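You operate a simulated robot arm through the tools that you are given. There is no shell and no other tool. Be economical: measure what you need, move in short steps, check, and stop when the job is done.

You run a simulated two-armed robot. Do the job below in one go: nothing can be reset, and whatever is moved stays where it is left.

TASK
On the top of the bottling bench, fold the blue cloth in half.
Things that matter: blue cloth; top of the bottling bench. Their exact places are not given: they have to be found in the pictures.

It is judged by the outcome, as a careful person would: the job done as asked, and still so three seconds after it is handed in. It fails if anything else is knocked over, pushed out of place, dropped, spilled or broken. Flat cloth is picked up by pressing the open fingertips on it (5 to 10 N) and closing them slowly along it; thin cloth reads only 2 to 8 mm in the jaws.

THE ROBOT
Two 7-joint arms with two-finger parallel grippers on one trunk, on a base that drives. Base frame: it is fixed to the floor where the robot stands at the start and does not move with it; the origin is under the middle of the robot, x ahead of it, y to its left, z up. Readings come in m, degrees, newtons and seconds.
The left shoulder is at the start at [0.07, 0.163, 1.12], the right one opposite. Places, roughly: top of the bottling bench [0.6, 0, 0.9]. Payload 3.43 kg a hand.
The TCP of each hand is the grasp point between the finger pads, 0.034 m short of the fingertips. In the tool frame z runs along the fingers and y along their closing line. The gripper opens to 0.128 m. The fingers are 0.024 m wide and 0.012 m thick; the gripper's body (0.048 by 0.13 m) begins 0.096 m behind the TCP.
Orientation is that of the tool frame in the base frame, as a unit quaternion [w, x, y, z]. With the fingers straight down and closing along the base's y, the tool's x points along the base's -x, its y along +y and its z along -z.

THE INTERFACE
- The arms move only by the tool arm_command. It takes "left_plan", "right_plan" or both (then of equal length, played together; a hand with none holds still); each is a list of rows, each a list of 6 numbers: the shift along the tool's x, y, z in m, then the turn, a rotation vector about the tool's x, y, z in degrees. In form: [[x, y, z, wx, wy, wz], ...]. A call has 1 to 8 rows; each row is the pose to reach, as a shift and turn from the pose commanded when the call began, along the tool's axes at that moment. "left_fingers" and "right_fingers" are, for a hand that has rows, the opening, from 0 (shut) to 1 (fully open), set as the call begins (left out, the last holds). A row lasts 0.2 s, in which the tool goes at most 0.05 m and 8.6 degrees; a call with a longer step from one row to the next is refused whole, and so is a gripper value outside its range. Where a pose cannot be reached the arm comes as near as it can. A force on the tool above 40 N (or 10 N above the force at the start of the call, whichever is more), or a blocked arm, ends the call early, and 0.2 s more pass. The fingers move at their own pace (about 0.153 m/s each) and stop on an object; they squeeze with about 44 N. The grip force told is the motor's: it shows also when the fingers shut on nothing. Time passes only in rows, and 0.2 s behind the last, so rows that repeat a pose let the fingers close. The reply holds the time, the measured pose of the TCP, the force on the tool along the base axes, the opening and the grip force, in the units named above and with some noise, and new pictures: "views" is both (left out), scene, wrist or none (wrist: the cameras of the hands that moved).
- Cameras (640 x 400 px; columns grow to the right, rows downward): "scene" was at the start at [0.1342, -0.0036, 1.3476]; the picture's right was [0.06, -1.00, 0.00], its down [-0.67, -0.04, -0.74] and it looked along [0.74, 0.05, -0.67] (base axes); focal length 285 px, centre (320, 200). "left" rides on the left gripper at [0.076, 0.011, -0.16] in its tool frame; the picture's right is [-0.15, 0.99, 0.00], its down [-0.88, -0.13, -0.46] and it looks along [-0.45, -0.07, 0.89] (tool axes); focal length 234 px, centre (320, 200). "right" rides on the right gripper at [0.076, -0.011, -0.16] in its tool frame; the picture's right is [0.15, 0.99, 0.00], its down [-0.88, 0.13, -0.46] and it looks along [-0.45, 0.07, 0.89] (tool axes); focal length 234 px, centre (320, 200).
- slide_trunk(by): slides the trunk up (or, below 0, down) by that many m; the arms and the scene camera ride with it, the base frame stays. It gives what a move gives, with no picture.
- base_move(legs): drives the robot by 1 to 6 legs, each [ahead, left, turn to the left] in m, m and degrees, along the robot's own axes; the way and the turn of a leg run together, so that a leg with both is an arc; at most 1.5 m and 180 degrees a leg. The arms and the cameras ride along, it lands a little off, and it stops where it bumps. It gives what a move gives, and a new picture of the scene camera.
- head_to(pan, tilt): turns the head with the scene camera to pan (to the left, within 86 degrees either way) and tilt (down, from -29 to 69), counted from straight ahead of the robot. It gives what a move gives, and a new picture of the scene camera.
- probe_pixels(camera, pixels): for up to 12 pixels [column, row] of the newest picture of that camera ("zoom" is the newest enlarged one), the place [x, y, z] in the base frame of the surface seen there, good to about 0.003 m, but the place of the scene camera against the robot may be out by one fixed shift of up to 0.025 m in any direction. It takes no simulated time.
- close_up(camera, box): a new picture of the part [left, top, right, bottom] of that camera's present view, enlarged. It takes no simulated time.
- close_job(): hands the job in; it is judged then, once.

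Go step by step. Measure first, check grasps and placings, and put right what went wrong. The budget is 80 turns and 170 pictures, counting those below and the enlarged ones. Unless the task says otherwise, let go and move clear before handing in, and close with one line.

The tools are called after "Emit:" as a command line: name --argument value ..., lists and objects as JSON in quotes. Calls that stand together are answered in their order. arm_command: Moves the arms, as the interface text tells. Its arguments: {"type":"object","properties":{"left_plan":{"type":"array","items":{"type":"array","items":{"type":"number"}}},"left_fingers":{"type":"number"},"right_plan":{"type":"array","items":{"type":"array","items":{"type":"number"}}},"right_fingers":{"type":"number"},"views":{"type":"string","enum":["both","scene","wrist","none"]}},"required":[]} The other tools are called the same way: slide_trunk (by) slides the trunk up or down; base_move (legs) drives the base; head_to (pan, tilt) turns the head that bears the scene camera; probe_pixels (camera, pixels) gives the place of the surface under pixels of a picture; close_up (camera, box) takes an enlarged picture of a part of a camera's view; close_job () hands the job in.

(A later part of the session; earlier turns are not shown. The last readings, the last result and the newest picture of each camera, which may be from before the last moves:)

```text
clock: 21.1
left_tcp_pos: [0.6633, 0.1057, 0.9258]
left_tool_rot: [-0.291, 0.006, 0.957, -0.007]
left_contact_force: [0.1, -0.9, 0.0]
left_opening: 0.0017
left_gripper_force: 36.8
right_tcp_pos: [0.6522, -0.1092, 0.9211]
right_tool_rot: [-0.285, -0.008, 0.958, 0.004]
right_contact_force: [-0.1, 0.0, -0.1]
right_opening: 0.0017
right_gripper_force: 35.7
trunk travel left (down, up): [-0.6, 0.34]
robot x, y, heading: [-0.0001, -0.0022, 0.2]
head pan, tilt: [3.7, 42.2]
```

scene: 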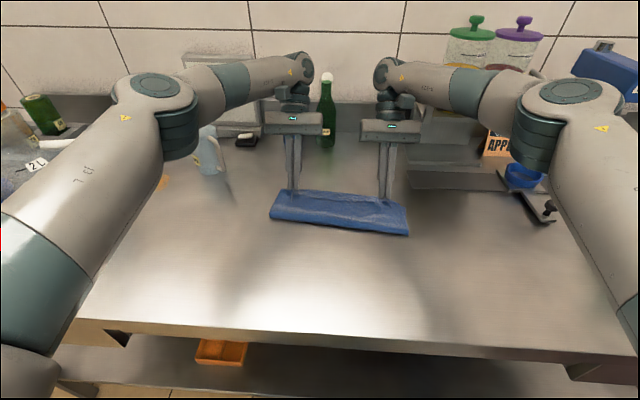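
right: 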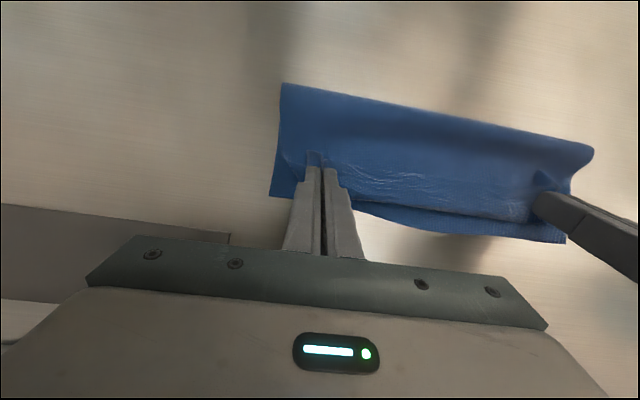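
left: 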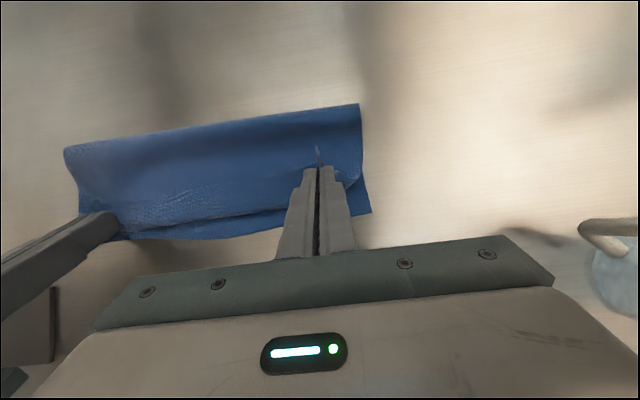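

Both hands are at target x with margin. I'll shift both 5 mm toward -y, lower slightly, and look.

Emit:
arm_command --left_plan '[[0, -0.003, 0.002, 0, 0, 0], [0.001, -0.005, 0.005, 0, 0, 0], [0.001, -0.005, 0.005, 0, 0, 0]]' --right_plan '[[0, -0.003, 0, 0, 0, 0], [0, -0.005, 0, 0, 0, 0], [0, -0.005, 0, 0, 0, 0]]'

```text
clock: 21.9
left_tcp_pos: [0.6596, 0.103, 0.9235]
left_tool_rot: [-0.289, 0.004, 0.957, -0.008]
left_contact_force: [0.9, -0.9, 0.6]
left_opening: 0.0017
left_gripper_force: 36.8
right_tcp_pos: [0.6509, -0.1083, 0.9249]
right_tool_rot: [-0.283, -0.011, 0.959, 0.002]
right_contact_force: [-1.0, -0.7, -0.4]
right_opening: 0.0017
right_gripper_force: 36.6
trunk travel left (down, up): [-0.6, 0.34]
robot x, y, heading: [-0.002, 0.0023, 0.2]
head pan, tilt: [3.7, 42.2]
```

scene: 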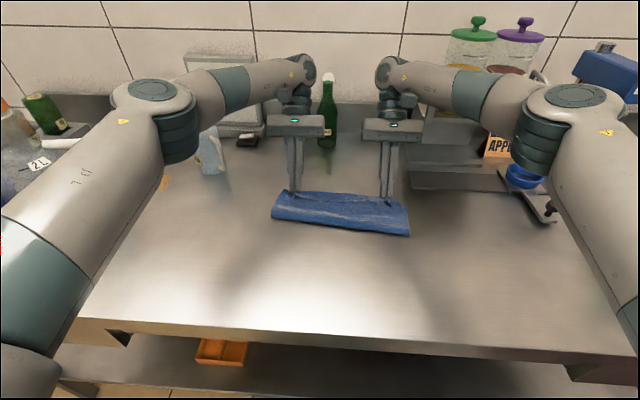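
right: 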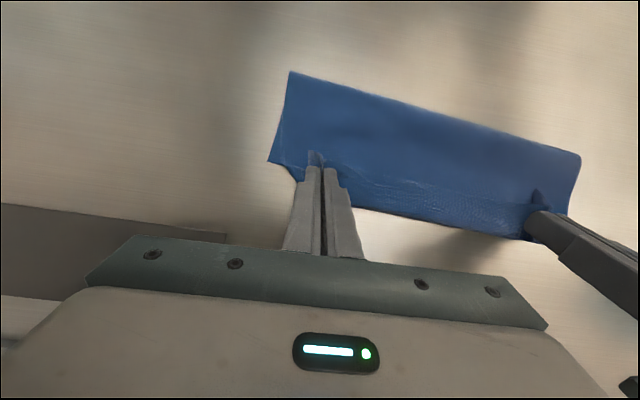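
left: 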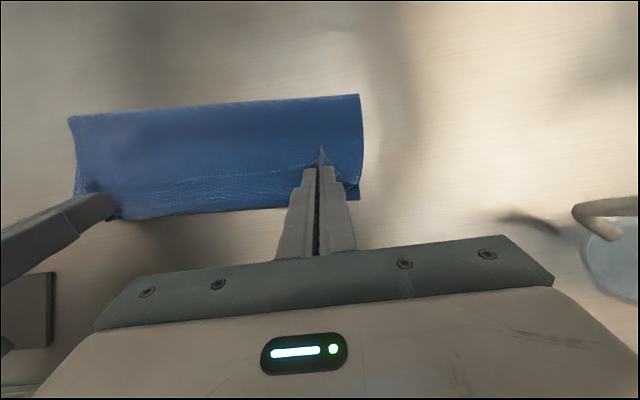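

The edge is over the far edge. I'll measure the fold line and the far corners.

Emit:
probe_pixels --camera "right" --pixels '[[291, 75], [430, 114], [576, 158], [272, 158], [400, 212], [480, 230], [345, 197]]'

Emit:
probe_pixels --camera "left" --pixels '[[356, 98], [210, 107], [74, 120], [355, 195], [270, 203], [200, 211]]'

Emit:
close_up --camera "right" --box '[240, 60, 600, 260]'

```text
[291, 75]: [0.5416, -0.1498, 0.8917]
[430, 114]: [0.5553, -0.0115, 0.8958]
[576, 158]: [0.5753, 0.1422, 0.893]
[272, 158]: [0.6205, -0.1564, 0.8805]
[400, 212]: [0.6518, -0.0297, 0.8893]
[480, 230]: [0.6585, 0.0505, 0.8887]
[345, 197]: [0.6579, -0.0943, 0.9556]
```

```text
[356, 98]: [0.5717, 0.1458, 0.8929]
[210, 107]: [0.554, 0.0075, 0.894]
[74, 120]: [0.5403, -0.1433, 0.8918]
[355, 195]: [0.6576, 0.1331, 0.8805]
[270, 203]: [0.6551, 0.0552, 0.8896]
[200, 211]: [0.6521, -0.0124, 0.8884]
```

```text
1.78 times, centred on (420, 160) of right
```

zoom: 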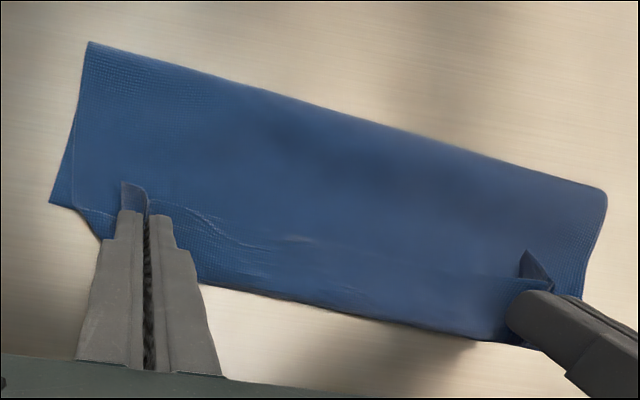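

The gripped strip is still turned back about 3 cm and the right far corner was dragged to x≈0.62. I'll set the edge down here and release, to see how it relaxes before re-gripping the top layer from above.

Emit:
arm_command --left_plan '[[-0.0025, 0, 0.0035, 0, 0, 0], [-0.0045, 0, 0.0066, 0, 0, 0], [-0.0045, 0, 0.0066, 0, 0, 0]]' --right_plan '[[-0.0025, 0, 0.0035, 0, 0, 0], [-0.0045, 0, 0.0066, 0, 0, 0], [-0.0045, 0, 0.0066, 0, 0, 0]]' --views "none"

Emit:
arm_command --left_plan '[[0, 0, 0, 0, 0, 0], [0, 0, 0, 0, 0, 0], [0.011, 0, -0.0165, 0, 0, 0], [0.022, 0, -0.033, 0, 0, 0], [0.0334, 0, -0.05, 0, 0, 0]]' --right_plan '[[0, 0, 0, 0, 0, 0], [0, 0, 0, 0, 0, 0], [0.011, 0, -0.0165, 0, 0, 0], [0.022, 0, -0.033, 0, 0, 0], [0.0334, 0, -0.05, 0, 0, 0]]' --left_fingers 0.2 --right_fingers 0.2

```text
clock: 22.8
left_tcp_pos: [0.656, 0.1041, 0.9178]
left_tool_rot: [-0.288, 0.006, 0.958, -0.008]
left_contact_force: [1.5, 0.0, 4.2]
left_opening: 0.0016
left_gripper_force: 36.6
right_tcp_pos: [0.6518, -0.1086, 0.9256]
right_tool_rot: [-0.277, -0.009, 0.961, 0.003]
right_contact_force: [0.1, -0.4, -0.4]
right_opening: 0.0016
right_gripper_force: 36.3
trunk travel left (down, up): [-0.6, 0.34]
robot x, y, heading: [0.0001, -0.0002, 0.1]
head pan, tilt: [3.7, 42.2]
```

```text
clock: 23.9
left_tcp_pos: [0.6633, 0.0966, 0.9741]
left_tool_rot: [-0.291, 0.005, 0.957, -0.006]
left_contact_force: [-0.1, 0.5, 0.0]
left_opening: 0.0255
left_gripper_force: 0.2
right_tcp_pos: [0.6545, -0.1207, 0.9718]
right_tool_rot: [-0.286, -0.007, 0.958, 0.006]
right_contact_force: [0.0, 0.0, 0.3]
right_opening: 0.0254
right_gripper_force: 0.1
trunk travel left (down, up): [-0.6, 0.34]
robot x, y, heading: [-0.0019, -0.0026, -0.1]
head pan, tilt: [3.7, 42.2]
```

scene: 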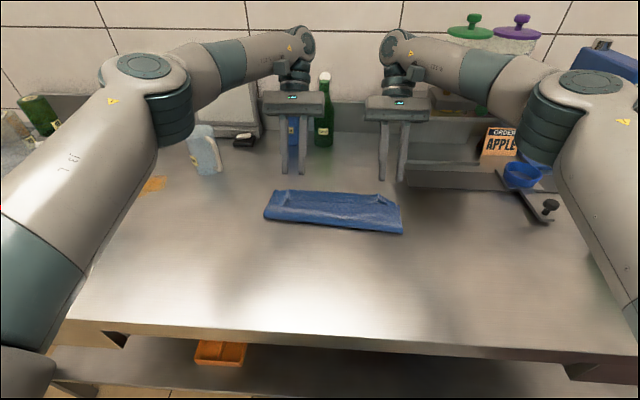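
right: 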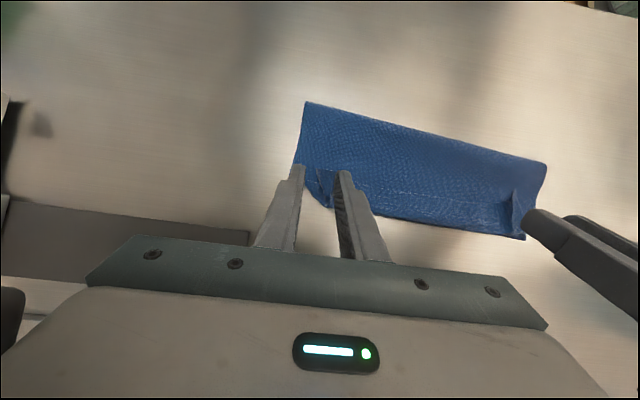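
left: 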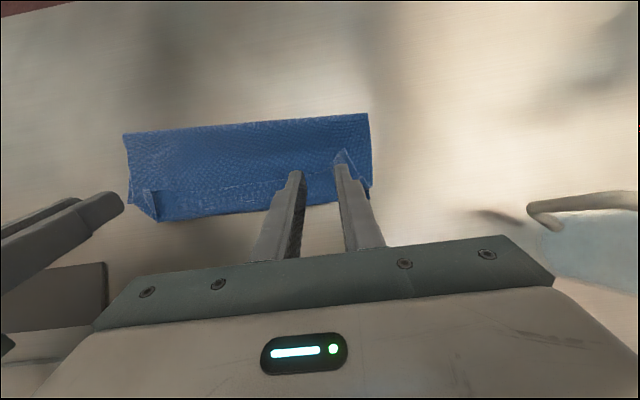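

Released cleanly; the cloth keeps a flap with a corner crease at each end (scene (280,197) and (383,203)). I'll raise the hands and return them to vertical for a clear view.

Emit:
arm_command --left_plan '[[0.02, 0, -0.035, 0, -6, 0], [0.045, 0, -0.065, 0, -12, 0], [0.07, 0, -0.09, 0, -18, 0], [0.085, 0, -0.1, 0, -25, 0], [0.1, 0.03, -0.1, 0, -33, 0], [0.1, 0.06, -0.1, 0, -33.5, 0]]' --right_plan '[[0.02, 0, -0.035, 0, -6, 0], [0.045, 0, -0.065, 0, -12, 0], [0.07, 0, -0.09, 0, -18, 0], [0.085, 0, -0.1, 0, -25, 0], [0.1, -0.03, -0.1, 0, -33, 0], [0.1, -0.06, -0.1, 0, -33.5, 0]]'

Emit:
close_up --camera "scene" --box '[220, 150, 440, 270]'

```text
clock: 25.4
left_tcp_pos: [0.6346, 0.1613, 1.1105]
left_tool_rot: [-0.003, 0.003, 1.0, -0.007]
left_contact_force: [0.2, 0.3, -0.3]
left_opening: 0.0256
left_gripper_force: 0.1
right_tcp_pos: [0.6241, -0.1801, 1.1092]
right_tool_rot: [0.002, -0.007, 1.0, 0.008]
right_contact_force: [-0.8, -1.0, 0.7]
right_opening: 0.0257
right_gripper_force: 0.0
trunk travel left (down, up): [-0.6, 0.34]
robot x, y, heading: [-0.001, -0.0064, -0.0]
head pan, tilt: [3.7, 42.2]
```

scene: 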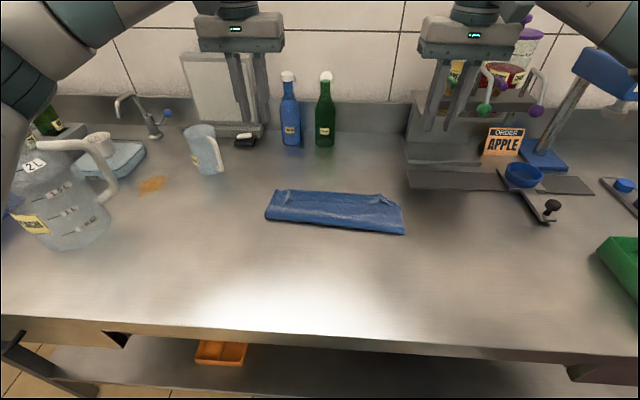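
right: 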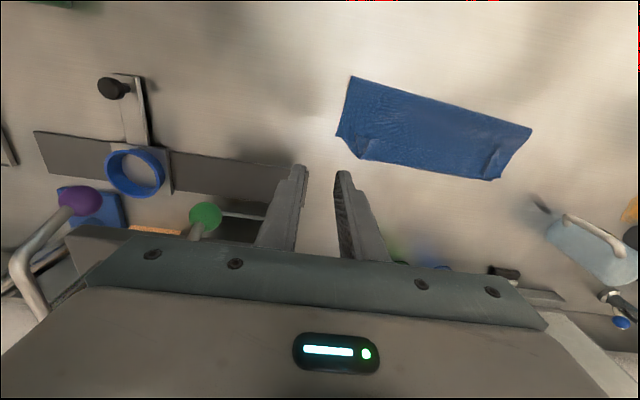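
left: 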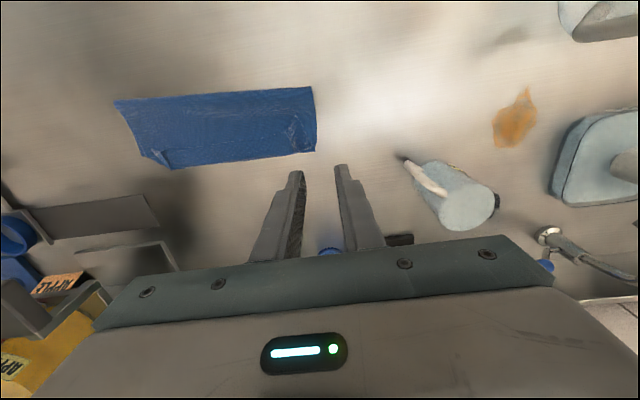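

```text
2.91 times, centred on (330, 210) of scene
```

zoom: 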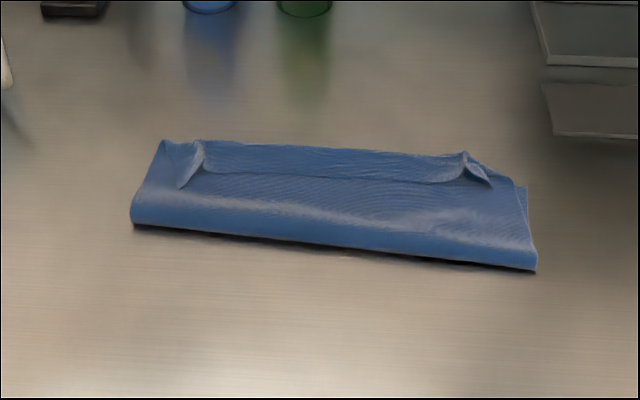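

The zoom shows a strip about 2–3 cm wide folded back along the whole far side. I'll measure it before re-gripping the top layer just behind the strip.

Emit:
probe_pixels --camera "zoom" --pixels '[[165, 143], [200, 145], [330, 152], [330, 176], [463, 155], [523, 190], [488, 185], [330, 205], [135, 222], [330, 245], [535, 266], [200, 180]]'

Emit:
probe_pixels --camera "right" --pixels '[[352, 80], [440, 102], [529, 129], [339, 135], [362, 157], [430, 167], [495, 177], [505, 150], [370, 140], [430, 140]]'

Emit:
close_up --camera "right" --box '[320, 60, 550, 200]'

```text
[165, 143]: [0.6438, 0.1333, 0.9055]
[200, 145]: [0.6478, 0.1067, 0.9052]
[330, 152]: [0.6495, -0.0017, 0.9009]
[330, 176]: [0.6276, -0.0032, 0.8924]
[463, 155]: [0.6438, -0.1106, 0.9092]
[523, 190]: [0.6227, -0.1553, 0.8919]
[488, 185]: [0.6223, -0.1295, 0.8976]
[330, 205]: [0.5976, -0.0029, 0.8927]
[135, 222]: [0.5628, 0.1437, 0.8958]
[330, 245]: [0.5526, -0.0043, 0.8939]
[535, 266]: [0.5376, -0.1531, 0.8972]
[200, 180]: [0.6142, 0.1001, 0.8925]
```

```text
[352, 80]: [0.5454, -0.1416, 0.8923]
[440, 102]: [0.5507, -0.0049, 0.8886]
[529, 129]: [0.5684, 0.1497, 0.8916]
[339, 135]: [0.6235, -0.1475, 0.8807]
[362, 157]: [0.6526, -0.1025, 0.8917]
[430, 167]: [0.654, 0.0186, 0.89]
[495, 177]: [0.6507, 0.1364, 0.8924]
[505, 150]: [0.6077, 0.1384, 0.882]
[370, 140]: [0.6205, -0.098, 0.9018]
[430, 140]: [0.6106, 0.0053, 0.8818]
```

```text
2.78 times, centred on (435, 130) of right
```

zoom: 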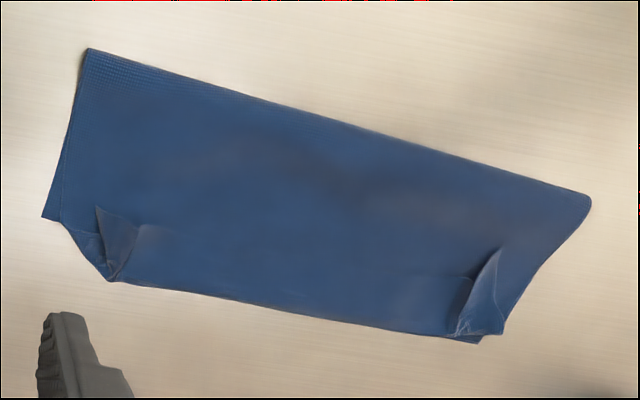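

Two standing creases mark the turned-back edge's corners at zoom (97,207) and (500,250). If I pinch only the outermost ~8 mm of each, I can re-lift the edge with almost no turn-back, so I'll probe them precisely.

Emit:
probe_pixels --camera "zoom" --pixels '[[98, 209], [104, 225], [110, 250], [110, 277], [130, 230], [90, 230], [498, 252], [490, 272], [478, 300], [462, 330], [508, 275], [465, 280]]'

Emit:
close_up --camera "left" --box '[100, 70, 330, 190]'

```text
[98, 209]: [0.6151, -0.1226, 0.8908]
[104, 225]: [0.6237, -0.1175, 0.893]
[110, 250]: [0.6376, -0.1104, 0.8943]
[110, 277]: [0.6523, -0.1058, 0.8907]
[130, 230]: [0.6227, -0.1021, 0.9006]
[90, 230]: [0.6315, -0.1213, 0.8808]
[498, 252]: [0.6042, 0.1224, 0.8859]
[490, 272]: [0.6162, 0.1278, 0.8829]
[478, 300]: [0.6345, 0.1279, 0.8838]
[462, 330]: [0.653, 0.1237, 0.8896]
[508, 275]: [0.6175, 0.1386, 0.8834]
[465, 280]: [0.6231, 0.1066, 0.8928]
```

```text
2.78 times, centred on (215, 130) of left
```

zoom: 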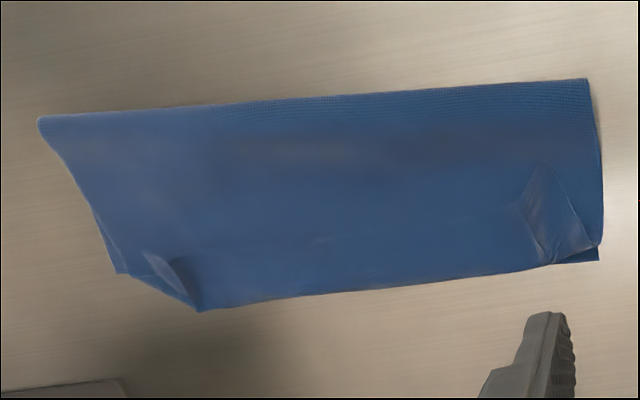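

I'll bring both hands over the crease tips, left (0.603, 0.122) and right (0.613, -0.112), stopping about 2.5 cm above them to check.

Emit:
arm_command --left_plan '[[0.01, -0.02, 0.03, 0, 0, 0], [0.02, -0.039, 0.065, 0, 0, 0], [0.032, -0.039, 0.105, 0, 0, 0], [0.032, -0.039, 0.14, 0, 0, 0], [0.032, -0.039, 0.165, 0, 0, 0], [0.032, -0.039, 0.165, 0, 0, 0]]' --right_plan '[[0.004, 0.03, 0.03, 0, 0, 0], [0.008, 0.06, 0.065, 0, 0, 0], [0.011, 0.068, 0.105, 0, 0, 0], [0.011, 0.068, 0.14, 0, 0, 0], [0.011, 0.068, 0.165, 0, 0, 0], [0.011, 0.068, 0.165, 0, 0, 0]]' --left_fingers 0.36 --right_fingers 0.36 --views "wrist"

Emit:
close_up --camera "right" --box '[230, 60, 430, 260]'

Emit:
close_up --camera "left" --box '[220, 60, 420, 260]'

```text
clock: 26.8
left_tcp_pos: [0.6016, 0.1193, 0.9454]
left_tool_rot: [-0.003, 0.001, 1.0, -0.007]
left_contact_force: [-0.2, 0.6, 0.4]
left_opening: 0.0459
left_gripper_force: 0.1
right_tcp_pos: [0.6131, -0.11, 0.9473]
right_tool_rot: [0.003, -0.006, 1.0, 0.009]
right_contact_force: [0.4, -0.1, -0.6]
right_opening: 0.0461
right_gripper_force: 0.1
trunk travel left (down, up): [-0.6, 0.34]
robot x, y, heading: [-0.0009, -0.0031, -0.1]
head pan, tilt: [3.7, 42.2]
```

right: 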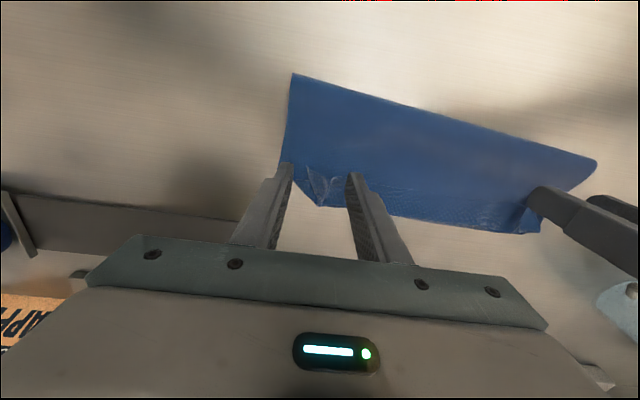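
left: 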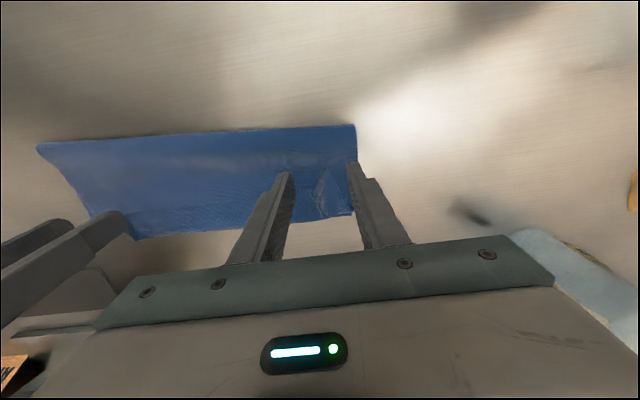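

```text
2.00 times, centred on (330, 160) of right
```

zoom: 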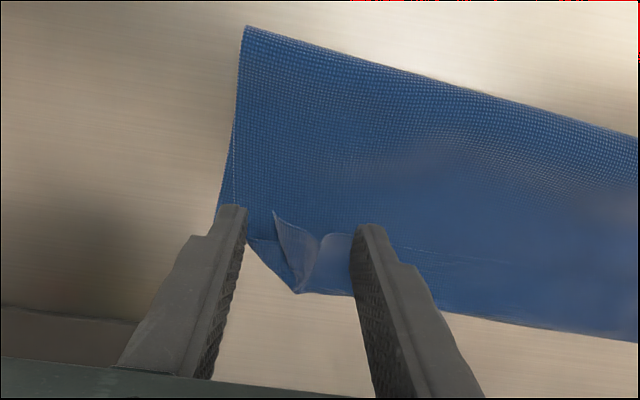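

```text
2.00 times, centred on (320, 160) of left
```

zoom: 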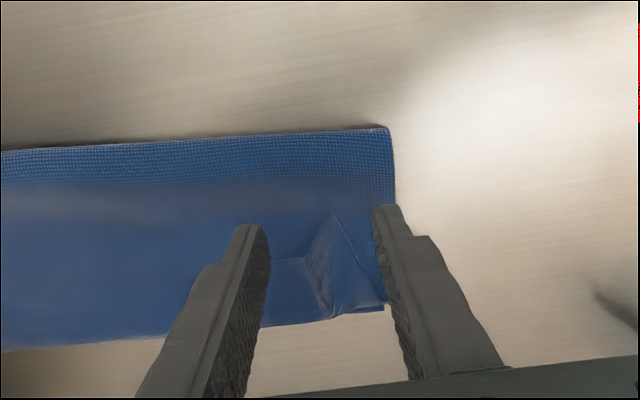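

Both creases sit between the open fingers. I'll lower until the tips are about 3–4 mm above the table and close slowly.

Emit:
arm_command --left_plan '[[0, 0, 0.012, 0, 0, 0], [0, 0, 0.02, 0, 0, 0], [0, 0, 0.026, 0, 0, 0], [0, 0, 0.026, 0, 0, 0]]' --right_plan '[[0, 0, 0.012, 0, 0, 0], [0, 0, 0.02, 0, 0, 0], [0, 0, 0.028, 0, 0, 0], [0, 0, 0.028, 0, 0, 0]]' --views "none"

Emit:
arm_command --left_plan '[[0, 0, 0, 0, 0, 0], [0, 0, 0, 0, 0, 0]]' --right_plan '[[0, 0, 0, 0, 0, 0], [0, 0, 0, 0, 0, 0]]' --left_fingers 0.15 --right_fingers 0.15 --views "none"

Emit:
close_up --camera "right" --box '[230, 60, 430, 260]'

Emit:
close_up --camera "left" --box '[220, 60, 420, 260]'

```text
clock: 27.8
left_tcp_pos: [0.6015, 0.1206, 0.9225]
left_tool_rot: [-0.002, 0.003, 1.0, -0.007]
left_contact_force: [0.1, -0.2, 0.6]
left_opening: 0.0459
left_gripper_force: 0.0
right_tcp_pos: [0.6138, -0.1086, 0.9189]
right_tool_rot: [0.003, -0.006, 1.0, 0.008]
right_contact_force: [0.4, -0.2, -0.3]
right_opening: 0.0459
right_gripper_force: 0.1
trunk travel left (down, up): [-0.6, 0.34]
robot x, y, heading: [-0.0015, 0.0003, 0.1]
head pan, tilt: [3.7, 42.2]
```

```text
clock: 28.4
left_tcp_pos: [0.6012, 0.1201, 0.9221]
left_tool_rot: [-0.003, 0.002, 1.0, -0.007]
left_contact_force: [0.4, -0.2, 0.0]
left_opening: 0.0191
left_gripper_force: 0.1
right_tcp_pos: [0.6139, -0.1091, 0.9178]
right_tool_rot: [0.003, -0.008, 1.0, 0.008]
right_contact_force: [0.7, 0.8, -0.2]
right_opening: 0.0192
right_gripper_force: 0.0
trunk travel left (down, up): [-0.6, 0.34]
robot x, y, heading: [-0.003, -0.003, 0.3]
head pan, tilt: [3.7, 42.2]
```

```text
2.00 times, centred on (330, 160) of right
```

zoom: 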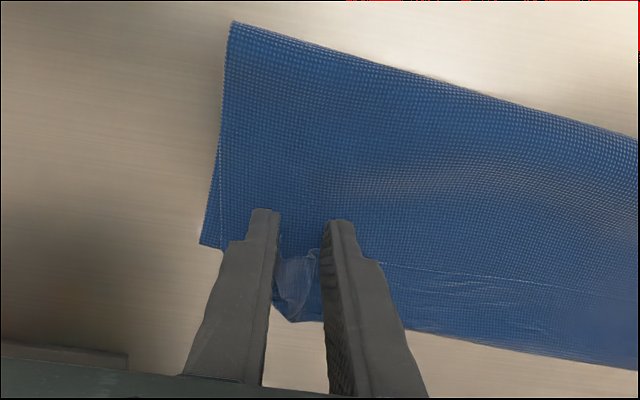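

```text
2.00 times, centred on (320, 160) of left
```

zoom: 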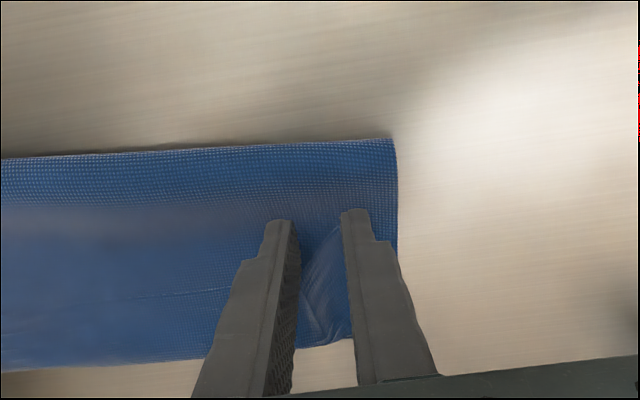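

The creases are between the fingers, but the left hand is slightly high and both are slightly short. I'll nudge the left 6 mm forward and 4 mm down and the right 4 mm forward, then close.

Emit:
arm_command --left_plan '[[-0.006, 0, 0.002, 0, 0, 0], [-0.006, 0, 0.004, 0, 0, 0]]' --right_plan '[[-0.004, 0, 0, 0, 0, 0], [-0.004, 0, 0.001, 0, 0, 0]]' --views "none"

Emit:
arm_command --left_plan '[[0, 0, 0, 0, 0, 0], [0, 0, 0, 0, 0, 0], [0, 0, 0, 0, 0, 0], [0, 0, -0.02, 0, 0, 0], [0, 0, -0.04, 0, 0, 0]]' --right_plan '[[0, 0, 0, 0, 0, 0], [0, 0, 0, 0, 0, 0], [0, 0, 0, 0, 0, 0], [0, 0, -0.02, 0, 0, 0], [0, 0, -0.04, 0, 0, 0]]' --left_fingers 0 --right_fingers 0

```text
clock: 28.9
left_tcp_pos: [0.608, 0.12, 0.9169]
left_tool_rot: [-0.002, 0.003, 1.0, -0.007]
left_contact_force: [0.3, 0.2, 0.2]
left_opening: 0.0191
left_gripper_force: 0.1
right_tcp_pos: [0.6159, -0.1096, 0.9162]
right_tool_rot: [0.002, -0.006, 1.0, 0.009]
right_contact_force: [-0.5, 0.1, 0.3]
right_opening: 0.0193
right_gripper_force: 0.0
trunk travel left (down, up): [-0.6, 0.34]
robot x, y, heading: [0.0018, 0.0015, -0.2]
head pan, tilt: [3.7, 42.2]
```

```text
clock: 30.1
left_tcp_pos: [0.6082, 0.1184, 0.959]
left_tool_rot: [-0.002, 0.002, 1.0, -0.007]
left_contact_force: [-0.4, 0.2, -0.1]
left_opening: 0.0011
left_gripper_force: 35.2
right_tcp_pos: [0.617, -0.1103, 0.9571]
right_tool_rot: [0.002, -0.006, 1.0, 0.009]
right_contact_force: [-0.1, 0.4, -0.1]
right_opening: 0.0019
right_gripper_force: 36.8
trunk travel left (down, up): [-0.6, 0.34]
robot x, y, heading: [-0.0024, 0.0008, 0.3]
head pan, tilt: [3.7, 42.2]
```

scene: 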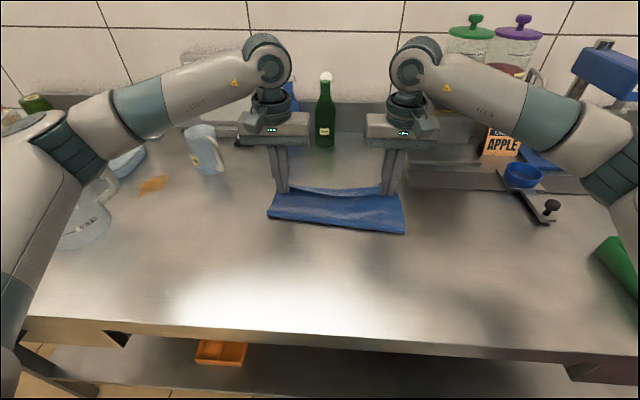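
right: 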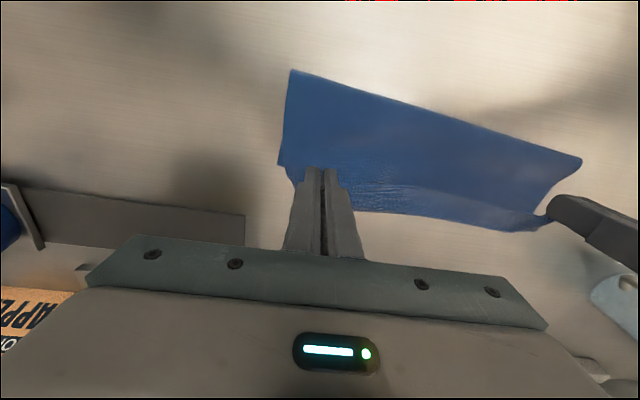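
left: 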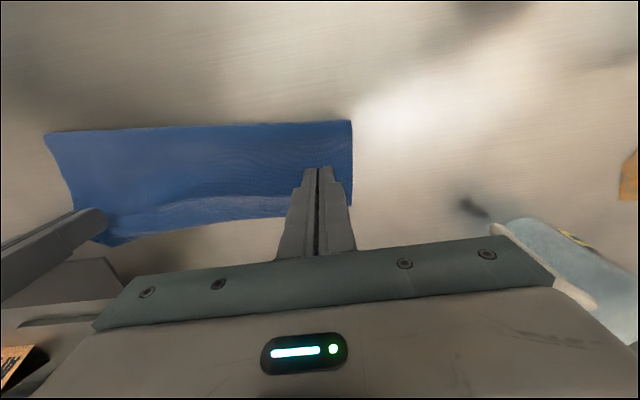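

Both hands hold the edge, with cloth lifting on both sides in the scene view. I'll carry it up and back toward the robot so the lower half lies out flat again to about x≈0.53.

Emit:
arm_command --left_plan '[[0.014, 0, -0.02, 0, 0, 0], [0.03, 0.001, -0.041, 0, 0, 0], [0.05, 0.002, -0.053, 0, 0, 0], [0.072, 0.003, -0.061, 0, 0, 0], [0.092, 0.004, -0.06, 0, 0, 0], [0.112, 0.005, -0.052, 0, 0, 0], [0.132, 0.006, -0.042, 0, 0, 0], [0.15, 0.006, -0.03, 0, 0, 0]]' --right_plan '[[0.016, 0.001, -0.02, 0, 0, 0], [0.034, 0.002, -0.041, 0, 0, 0], [0.056, 0.003, -0.053, 0, 0, 0], [0.079, 0.004, -0.061, 0, 0, 0], [0.102, 0.006, -0.06, 0, 0, 0], [0.124, 0.007, -0.052, 0, 0, 0], [0.146, 0.008, -0.042, 0, 0, 0], [0.168, 0.009, -0.03, 0, 0, 0]]'

```text
clock: 31.9
left_tcp_pos: [0.4586, 0.1271, 0.9881]
left_tool_rot: [-0.002, 0.003, 1.0, -0.007]
left_contact_force: [-0.6, 0.1, 0.1]
left_opening: 0.0012
left_gripper_force: 35.9
right_tcp_pos: [0.4492, -0.1023, 0.9852]
right_tool_rot: [0.002, -0.007, 1.0, 0.007]
right_contact_force: [-0.3, 0.2, -0.6]
right_opening: 0.0019
right_gripper_force: 36.6
trunk travel left (down, up): [-0.6, 0.34]
robot x, y, heading: [0.0017, -0.0004, 0.3]
head pan, tilt: [3.7, 42.2]
```

scene: 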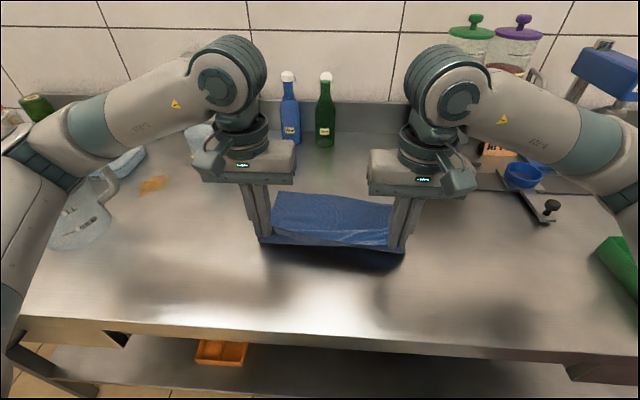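
right: 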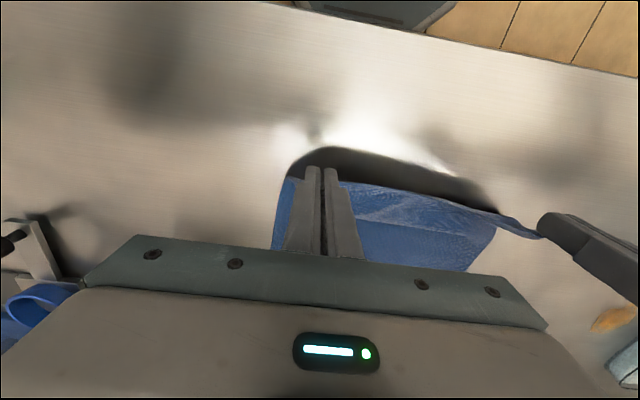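
left: 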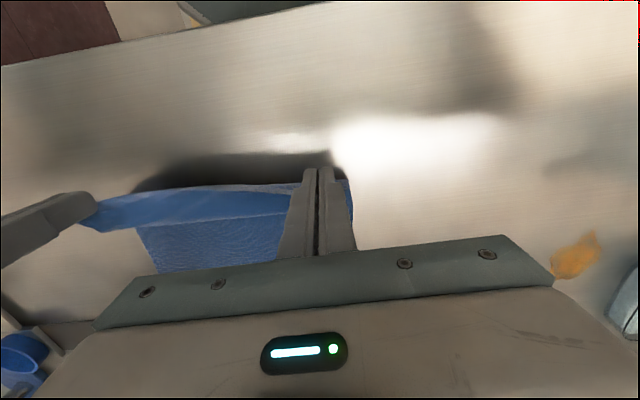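

Now only a sliver of edge is in the jaws and the lower half is laid out again. I'll locate its far edge.

Emit:
probe_pixels --camera "right" --pixels '[[275, 243], [466, 268], [420, 260], [495, 222], [277, 222]]'

Emit:
probe_pixels --camera "left" --pixels '[[158, 270], [220, 264], [150, 250], [350, 215]]'

Emit:
probe_pixels --camera "scene" --pixels '[[275, 195], [330, 200], [391, 206], [330, 215], [330, 238], [385, 225]]'

```text
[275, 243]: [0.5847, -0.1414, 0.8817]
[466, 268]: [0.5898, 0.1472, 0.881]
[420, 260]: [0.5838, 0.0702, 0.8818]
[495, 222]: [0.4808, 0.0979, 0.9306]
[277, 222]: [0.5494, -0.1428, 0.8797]
```

```text
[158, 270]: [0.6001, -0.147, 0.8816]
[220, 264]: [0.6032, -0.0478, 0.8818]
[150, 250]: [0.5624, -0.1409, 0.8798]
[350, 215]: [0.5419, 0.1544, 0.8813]
```

```text
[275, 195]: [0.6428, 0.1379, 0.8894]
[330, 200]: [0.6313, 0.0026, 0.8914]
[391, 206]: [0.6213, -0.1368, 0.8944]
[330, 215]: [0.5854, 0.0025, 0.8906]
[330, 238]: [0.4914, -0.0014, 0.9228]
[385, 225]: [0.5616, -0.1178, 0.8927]
```

The far edge is at about x≈0.644 (left) to 0.624 (right), which puts the ideal fold line near 0.517 and 0.497. I'll carry the edge over in a slower arc of radius about 0.12 m; this is the first half.

Emit:
arm_command --left_plan '[[-0.008, 0, -0.012, 0, 0, 0], [-0.018, -0.001, -0.021, 0, 0, 0], [-0.039, -0.003, -0.028, 0, 2, 0], [-0.061, -0.004, -0.031, 0, 5, 0], [-0.079, -0.005, -0.031, 0, 7, 0], [-0.097, -0.007, -0.028, 0, 10, 0], [-0.116, -0.008, -0.023, 0, 12, 0], [-0.135, -0.01, -0.017, 0, 15, 0]]' --right_plan '[[-0.008, 0, -0.012, 0, 0, 0], [-0.017, -0.001, -0.021, 0, 0, 0], [-0.037, -0.003, -0.028, 0, 2, 0], [-0.058, -0.004, -0.031, 0, 5, 0], [-0.075, -0.005, -0.031, 0, 7, 0], [-0.093, -0.007, -0.028, 0, 10, 0], [-0.111, -0.008, -0.023, 0, 12, 0], [-0.129, -0.01, -0.017, 0, 15, 0]]'

```text
clock: 33.8
left_tcp_pos: [0.5927, 0.1174, 1.0022]
left_tool_rot: [-0.134, 0.003, 0.991, -0.007]
left_contact_force: [-0.4, -0.3, -0.8]
left_opening: 0.0009
left_gripper_force: 35.7
right_tcp_pos: [0.579, -0.1128, 1.002]
right_tool_rot: [-0.129, -0.008, 0.992, 0.007]
right_contact_force: [0.3, -0.6, -0.7]
right_opening: 0.0019
right_gripper_force: 37.3
trunk travel left (down, up): [-0.6, 0.34]
robot x, y, heading: [-0.0035, 0.0029, 0.1]
head pan, tilt: [3.7, 42.2]
```

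scene: 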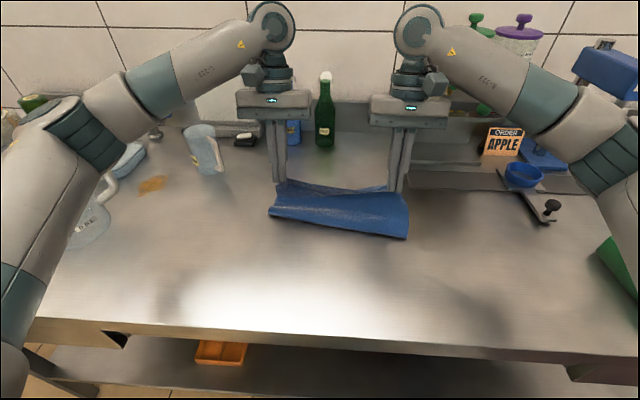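
right: 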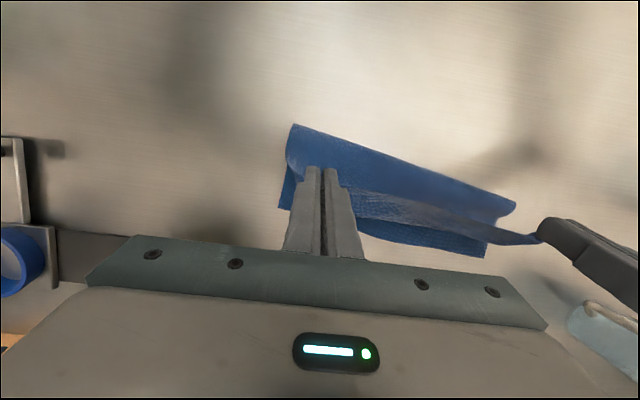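
left: 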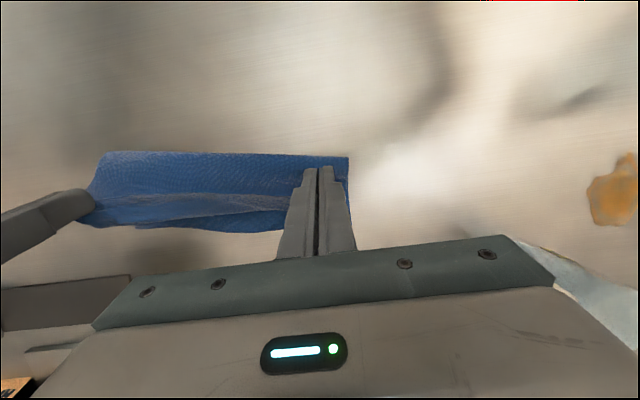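

The fold is forming well. I'll check the fold line and the far edge.

Emit:
probe_pixels --camera "right" --pixels '[[293, 128], [400, 160], [512, 205], [282, 206], [484, 254], [420, 242]]'

Emit:
probe_pixels --camera "left" --pixels '[[345, 160], [220, 155], [105, 157], [230, 230], [140, 224]]'

Emit:
probe_pixels --camera "scene" --pixels '[[271, 211], [340, 229], [405, 237]]'

```text
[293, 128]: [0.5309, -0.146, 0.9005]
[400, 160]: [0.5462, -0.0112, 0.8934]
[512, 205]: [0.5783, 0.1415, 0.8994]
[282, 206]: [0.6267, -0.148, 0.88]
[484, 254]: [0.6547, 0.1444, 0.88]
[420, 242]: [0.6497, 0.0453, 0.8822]
```

```text
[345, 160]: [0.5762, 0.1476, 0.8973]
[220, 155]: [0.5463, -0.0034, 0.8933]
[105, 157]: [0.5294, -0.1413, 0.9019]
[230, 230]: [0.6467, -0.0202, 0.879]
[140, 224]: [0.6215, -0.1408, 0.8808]
```

```text
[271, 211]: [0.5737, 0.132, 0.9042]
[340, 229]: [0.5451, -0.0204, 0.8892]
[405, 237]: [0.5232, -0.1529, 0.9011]
```

The lower half's far edge is at x≈0.655 (left), 0.648 (mid) and 0.627 (right). I'll finish the arc, landing the tips at about 0.645 (left) and 0.623 (right).

Emit:
arm_command --left_plan '[[-0.016, 0, 0.004, 0, 1, 0], [-0.0317, -0.001, 0.0101, 0, 3, 0], [-0.045, -0.002, 0.018, 0, 4, 0], [-0.0584, -0.002, 0.0261, 0, 6, 0], [-0.068, -0.003, 0.035, 0, 7, 0], [-0.0773, -0.003, 0.0443, 0, 9, 0], [-0.0853, -0.004, 0.0582, 0, 11, 0], [-0.0853, -0.004, 0.0582, 0, 11, 0]]' --right_plan '[[-0.013, 0, 0.004, 0, 1, 0], [-0.0254, -0.001, 0.0118, 0, 3, 0], [-0.038, -0.002, 0.02, 0, 4, 0], [-0.0521, -0.002, 0.0278, 0, 6, 0], [-0.061, -0.003, 0.037, 0, 7, 0], [-0.0696, -0.003, 0.0464, 0, 9, 0], [-0.0775, -0.004, 0.0603, 0, 11, 0], [-0.0775, -0.004, 0.0603, 0, 11, 0]]'

```text
clock: 35.5
left_tcp_pos: [0.6563, 0.1111, 0.9261]
left_tool_rot: [-0.225, 0.004, 0.974, -0.007]
left_contact_force: [-0.5, 0.3, 0.8]
left_opening: 0.001
left_gripper_force: 35.7
right_tcp_pos: [0.6362, -0.1132, 0.9299]
right_tool_rot: [-0.22, -0.009, 0.976, 0.007]
right_contact_force: [-0.4, 0.7, 0.4]
right_opening: 0.002
right_gripper_force: 37.1
trunk travel left (down, up): [-0.6, 0.34]
robot x, y, heading: [-0.0009, 0.0008, -0.1]
head pan, tilt: [3.7, 42.2]
```

scene: 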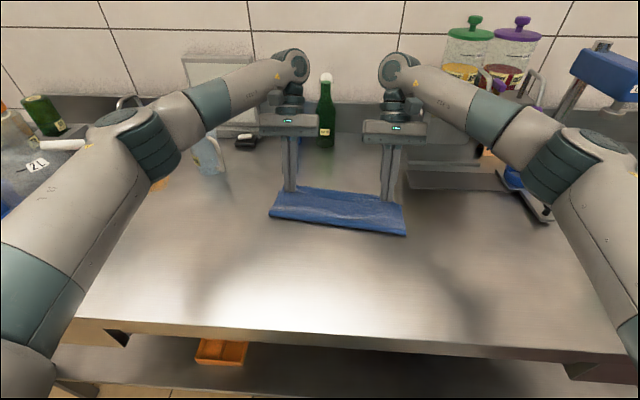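
right: 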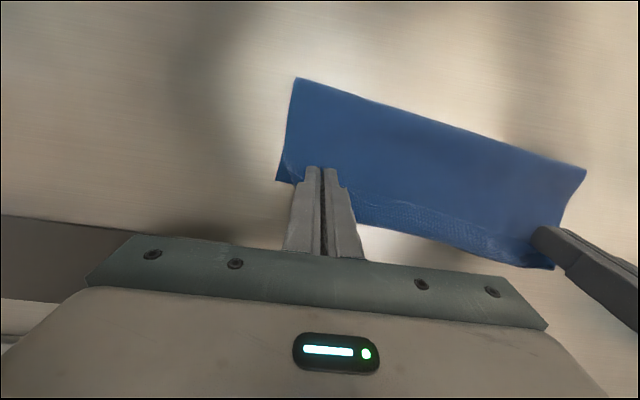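
left: 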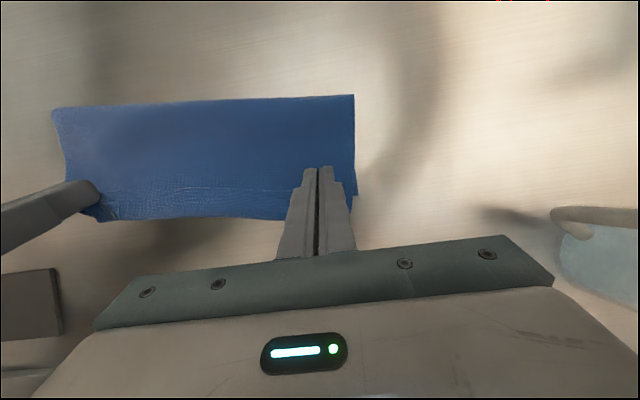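

Nearly down and neat. I'll lower the last 8–12 mm, release, and lift away for a look.

Emit:
arm_command --left_plan '[[-0.002, 0, 0.004, 0, 0, 0], [-0.0035, 0, 0.0072, 0, 0, 0], [-0.0035, 0, 0.0072, 0, 0, 0]]' --right_plan '[[-0.003, 0, 0.006, 0, 0, 0], [-0.0053, 0, 0.0108, 0, 0, 0], [-0.0053, 0, 0.0108, 0, 0, 0]]' --views "none"

Emit:
arm_command --left_plan '[[0, 0, 0, 0, 0, 0], [0, 0, 0, 0, 0, 0], [0.013, 0, -0.027, 0, 0, 0], [0.028, 0, -0.055, 0, -4, 0], [0.045, 0, -0.09, 0, -11, 0], [0.062, 0.02, -0.125, 0, -19, 0], [0.08, 0.045, -0.15, 0, -26, 0]]' --right_plan '[[0, 0, 0, 0, 0, 0], [0, 0, 0, 0, 0, 0], [0.013, 0, -0.027, 0, 0, 0], [0.028, 0, -0.055, 0, -4, 0], [0.045, 0, -0.09, 0, -11, 0], [0.062, -0.02, -0.125, 0, -19, 0], [0.08, -0.045, -0.15, 0, -26, 0]]' --left_fingers 0.2 --right_fingers 0.2

Emit:
close_up --camera "scene" --box '[220, 150, 440, 270]'

Emit:
close_up --camera "right" --box '[320, 60, 550, 200]'

```text
clock: 36.4
left_tcp_pos: [0.6535, 0.1135, 0.9219]
left_tool_rot: [-0.224, 0.004, 0.974, -0.008]
left_contact_force: [0.9, -0.5, -0.6]
left_opening: 0.0012
left_gripper_force: 35.6
right_tcp_pos: [0.6326, -0.1097, 0.919]
right_tool_rot: [-0.218, -0.01, 0.976, 0.004]
right_contact_force: [-0.1, 0.9, 0.4]
right_opening: 0.0019
right_gripper_force: 36.7
trunk travel left (down, up): [-0.6, 0.34]
robot x, y, heading: [-0.0011, 0.0022, 0.3]
head pan, tilt: [3.7, 42.2]
```

```text
clock: 38.0
left_tcp_pos: [0.6529, 0.1585, 1.0884]
left_tool_rot: [-0.001, 0.003, 1.0, -0.007]
left_contact_force: [-0.6, 0.3, 0.1]
left_opening: 0.0256
left_gripper_force: 0.1
right_tcp_pos: [0.63, -0.1598, 1.083]
right_tool_rot: [0.005, -0.007, 1.0, 0.008]
right_contact_force: [-0.7, 0.7, 0.9]
right_opening: 0.0258
right_gripper_force: 0.0
trunk travel left (down, up): [-0.6, 0.34]
robot x, y, heading: [-0.0005, -0.0019, 0.2]
head pan, tilt: [3.7, 42.2]
```

scene: 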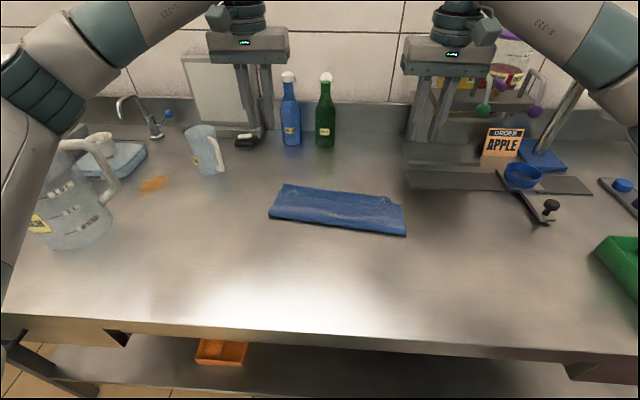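
right: 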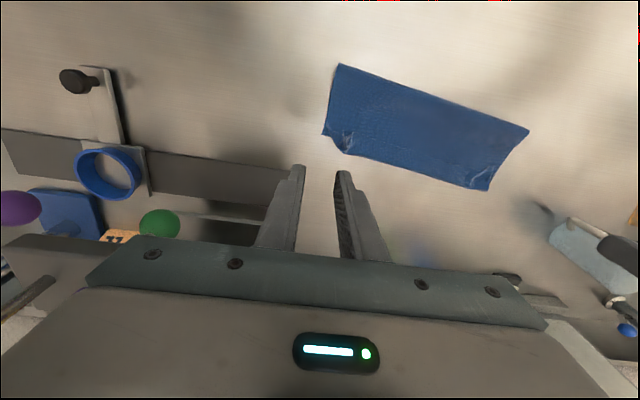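
left: 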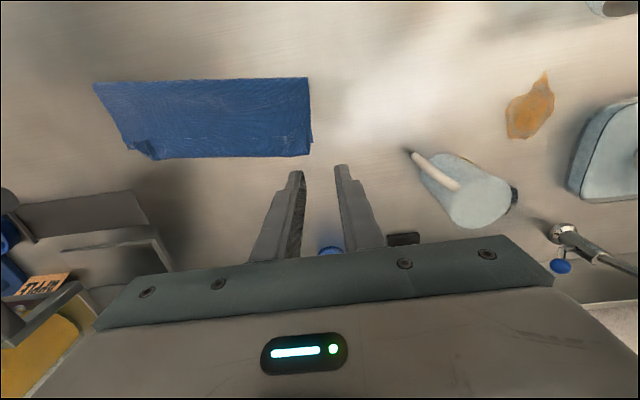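

```text
2.91 times, centred on (330, 210) of scene
```

zoom: 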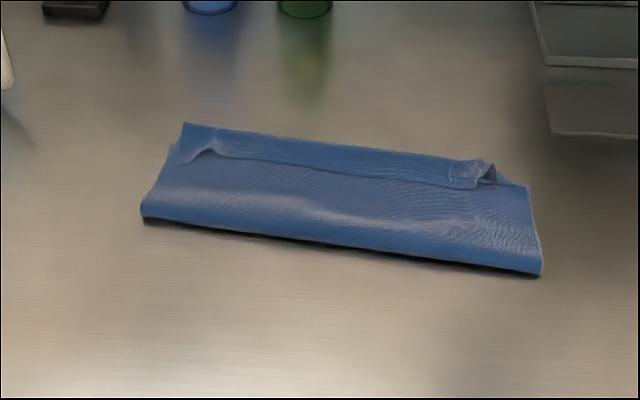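

```text
2.78 times, centred on (435, 130) of right
```

zoom: 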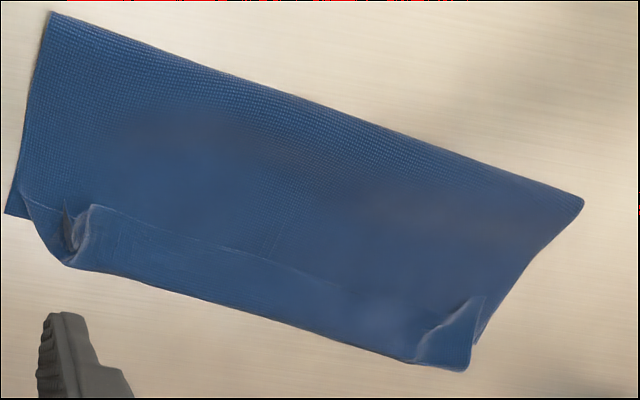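

The fold is closer, but a strip about 2.5 cm wide is still turned back at the far side. I'll measure it so I can unroll it forward with the closed fingertips.

Emit:
probe_pixels --camera "zoom" --pixels '[[50, 15], [300, 95], [580, 200], [8, 212], [65, 262], [220, 308], [440, 366], [468, 345], [95, 208], [260, 254], [480, 300], [65, 225]]'

Emit:
close_up --camera "left" --box '[90, 60, 330, 190]'

```text
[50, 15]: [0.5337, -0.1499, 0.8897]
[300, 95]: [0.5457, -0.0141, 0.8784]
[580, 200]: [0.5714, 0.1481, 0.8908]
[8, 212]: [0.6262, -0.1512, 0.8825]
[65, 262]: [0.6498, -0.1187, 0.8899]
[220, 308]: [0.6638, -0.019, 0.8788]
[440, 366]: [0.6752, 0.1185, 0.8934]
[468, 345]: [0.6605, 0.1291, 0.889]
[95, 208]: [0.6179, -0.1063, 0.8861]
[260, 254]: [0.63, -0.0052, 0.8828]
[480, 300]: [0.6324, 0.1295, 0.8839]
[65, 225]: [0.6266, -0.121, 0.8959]
```

```text
2.67 times, centred on (210, 125) of left
```

zoom: 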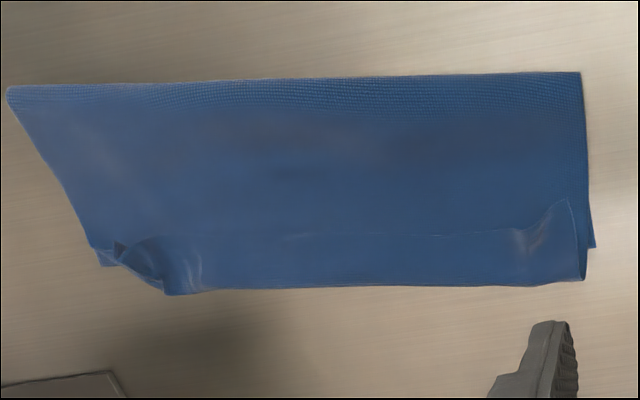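

The crease is at x≈0.65–0.675, the strip's free edge at ≈0.63, and the lower layer's far edge at ≈0.648. I'll bring the closed fingertips down on the strip at y≈±0.085 to drag it forward and unroll it.

Emit:
arm_command --left_plan '[[0.003, -0.03, 0.03, 0, 0, 0], [0.006, -0.06, 0.06, 0, 0, 0], [0.01, -0.0735, 0.1, 0, 0, 0], [0.01, -0.0735, 0.14, 0, 0, 0], [0.01, -0.0735, 0.158, 0, 0, 0], [0.01, -0.0735, 0.166, 0, 0, 0], [0.01, -0.0735, 0.168, 0, 0, 0]]' --right_plan '[[0, 0.03, 0.03, 0, 0, 0], [0, 0.06, 0.06, 0, 0, 0], [0, 0.075, 0.1, 0, 0, 0], [0, 0.075, 0.135, 0, 0, 0], [0, 0.075, 0.153, 0, 0, 0], [0, 0.075, 0.161, 0, 0, 0], [0, 0.075, 0.163, 0, 0, 0]]' --left_fingers 0 --right_fingers 0 --views "wrist"

```text
clock: 39.5
left_tcp_pos: [0.6431, 0.0814, 0.9203]
left_tool_rot: [-0.002, 0.003, 1.0, -0.007]
left_contact_force: [0.3, -0.1, 0.1]
left_opening: 0.0001
left_gripper_force: 33.0
right_tcp_pos: [0.6329, -0.0842, 0.9204]
right_tool_rot: [0.002, -0.007, 1.0, 0.008]
right_contact_force: [-0.6, -0.9, 0.4]
right_opening: 0.0
right_gripper_force: 32.8
trunk travel left (down, up): [-0.6, 0.34]
robot x, y, heading: [-0.0025, 0.002, 0.0]
head pan, tilt: [3.7, 42.2]
```

right: 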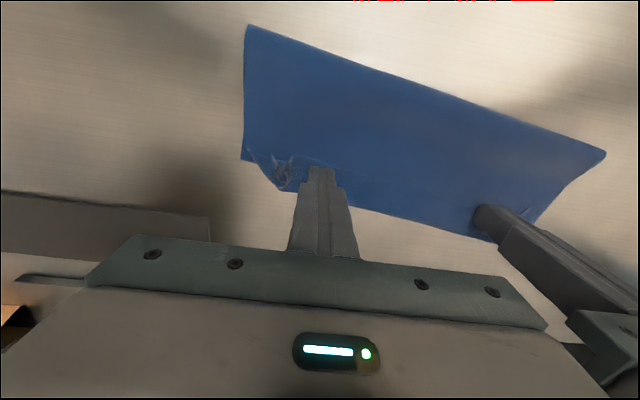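
left: 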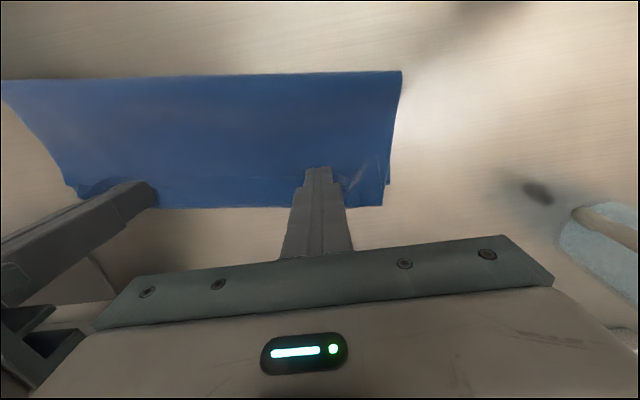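

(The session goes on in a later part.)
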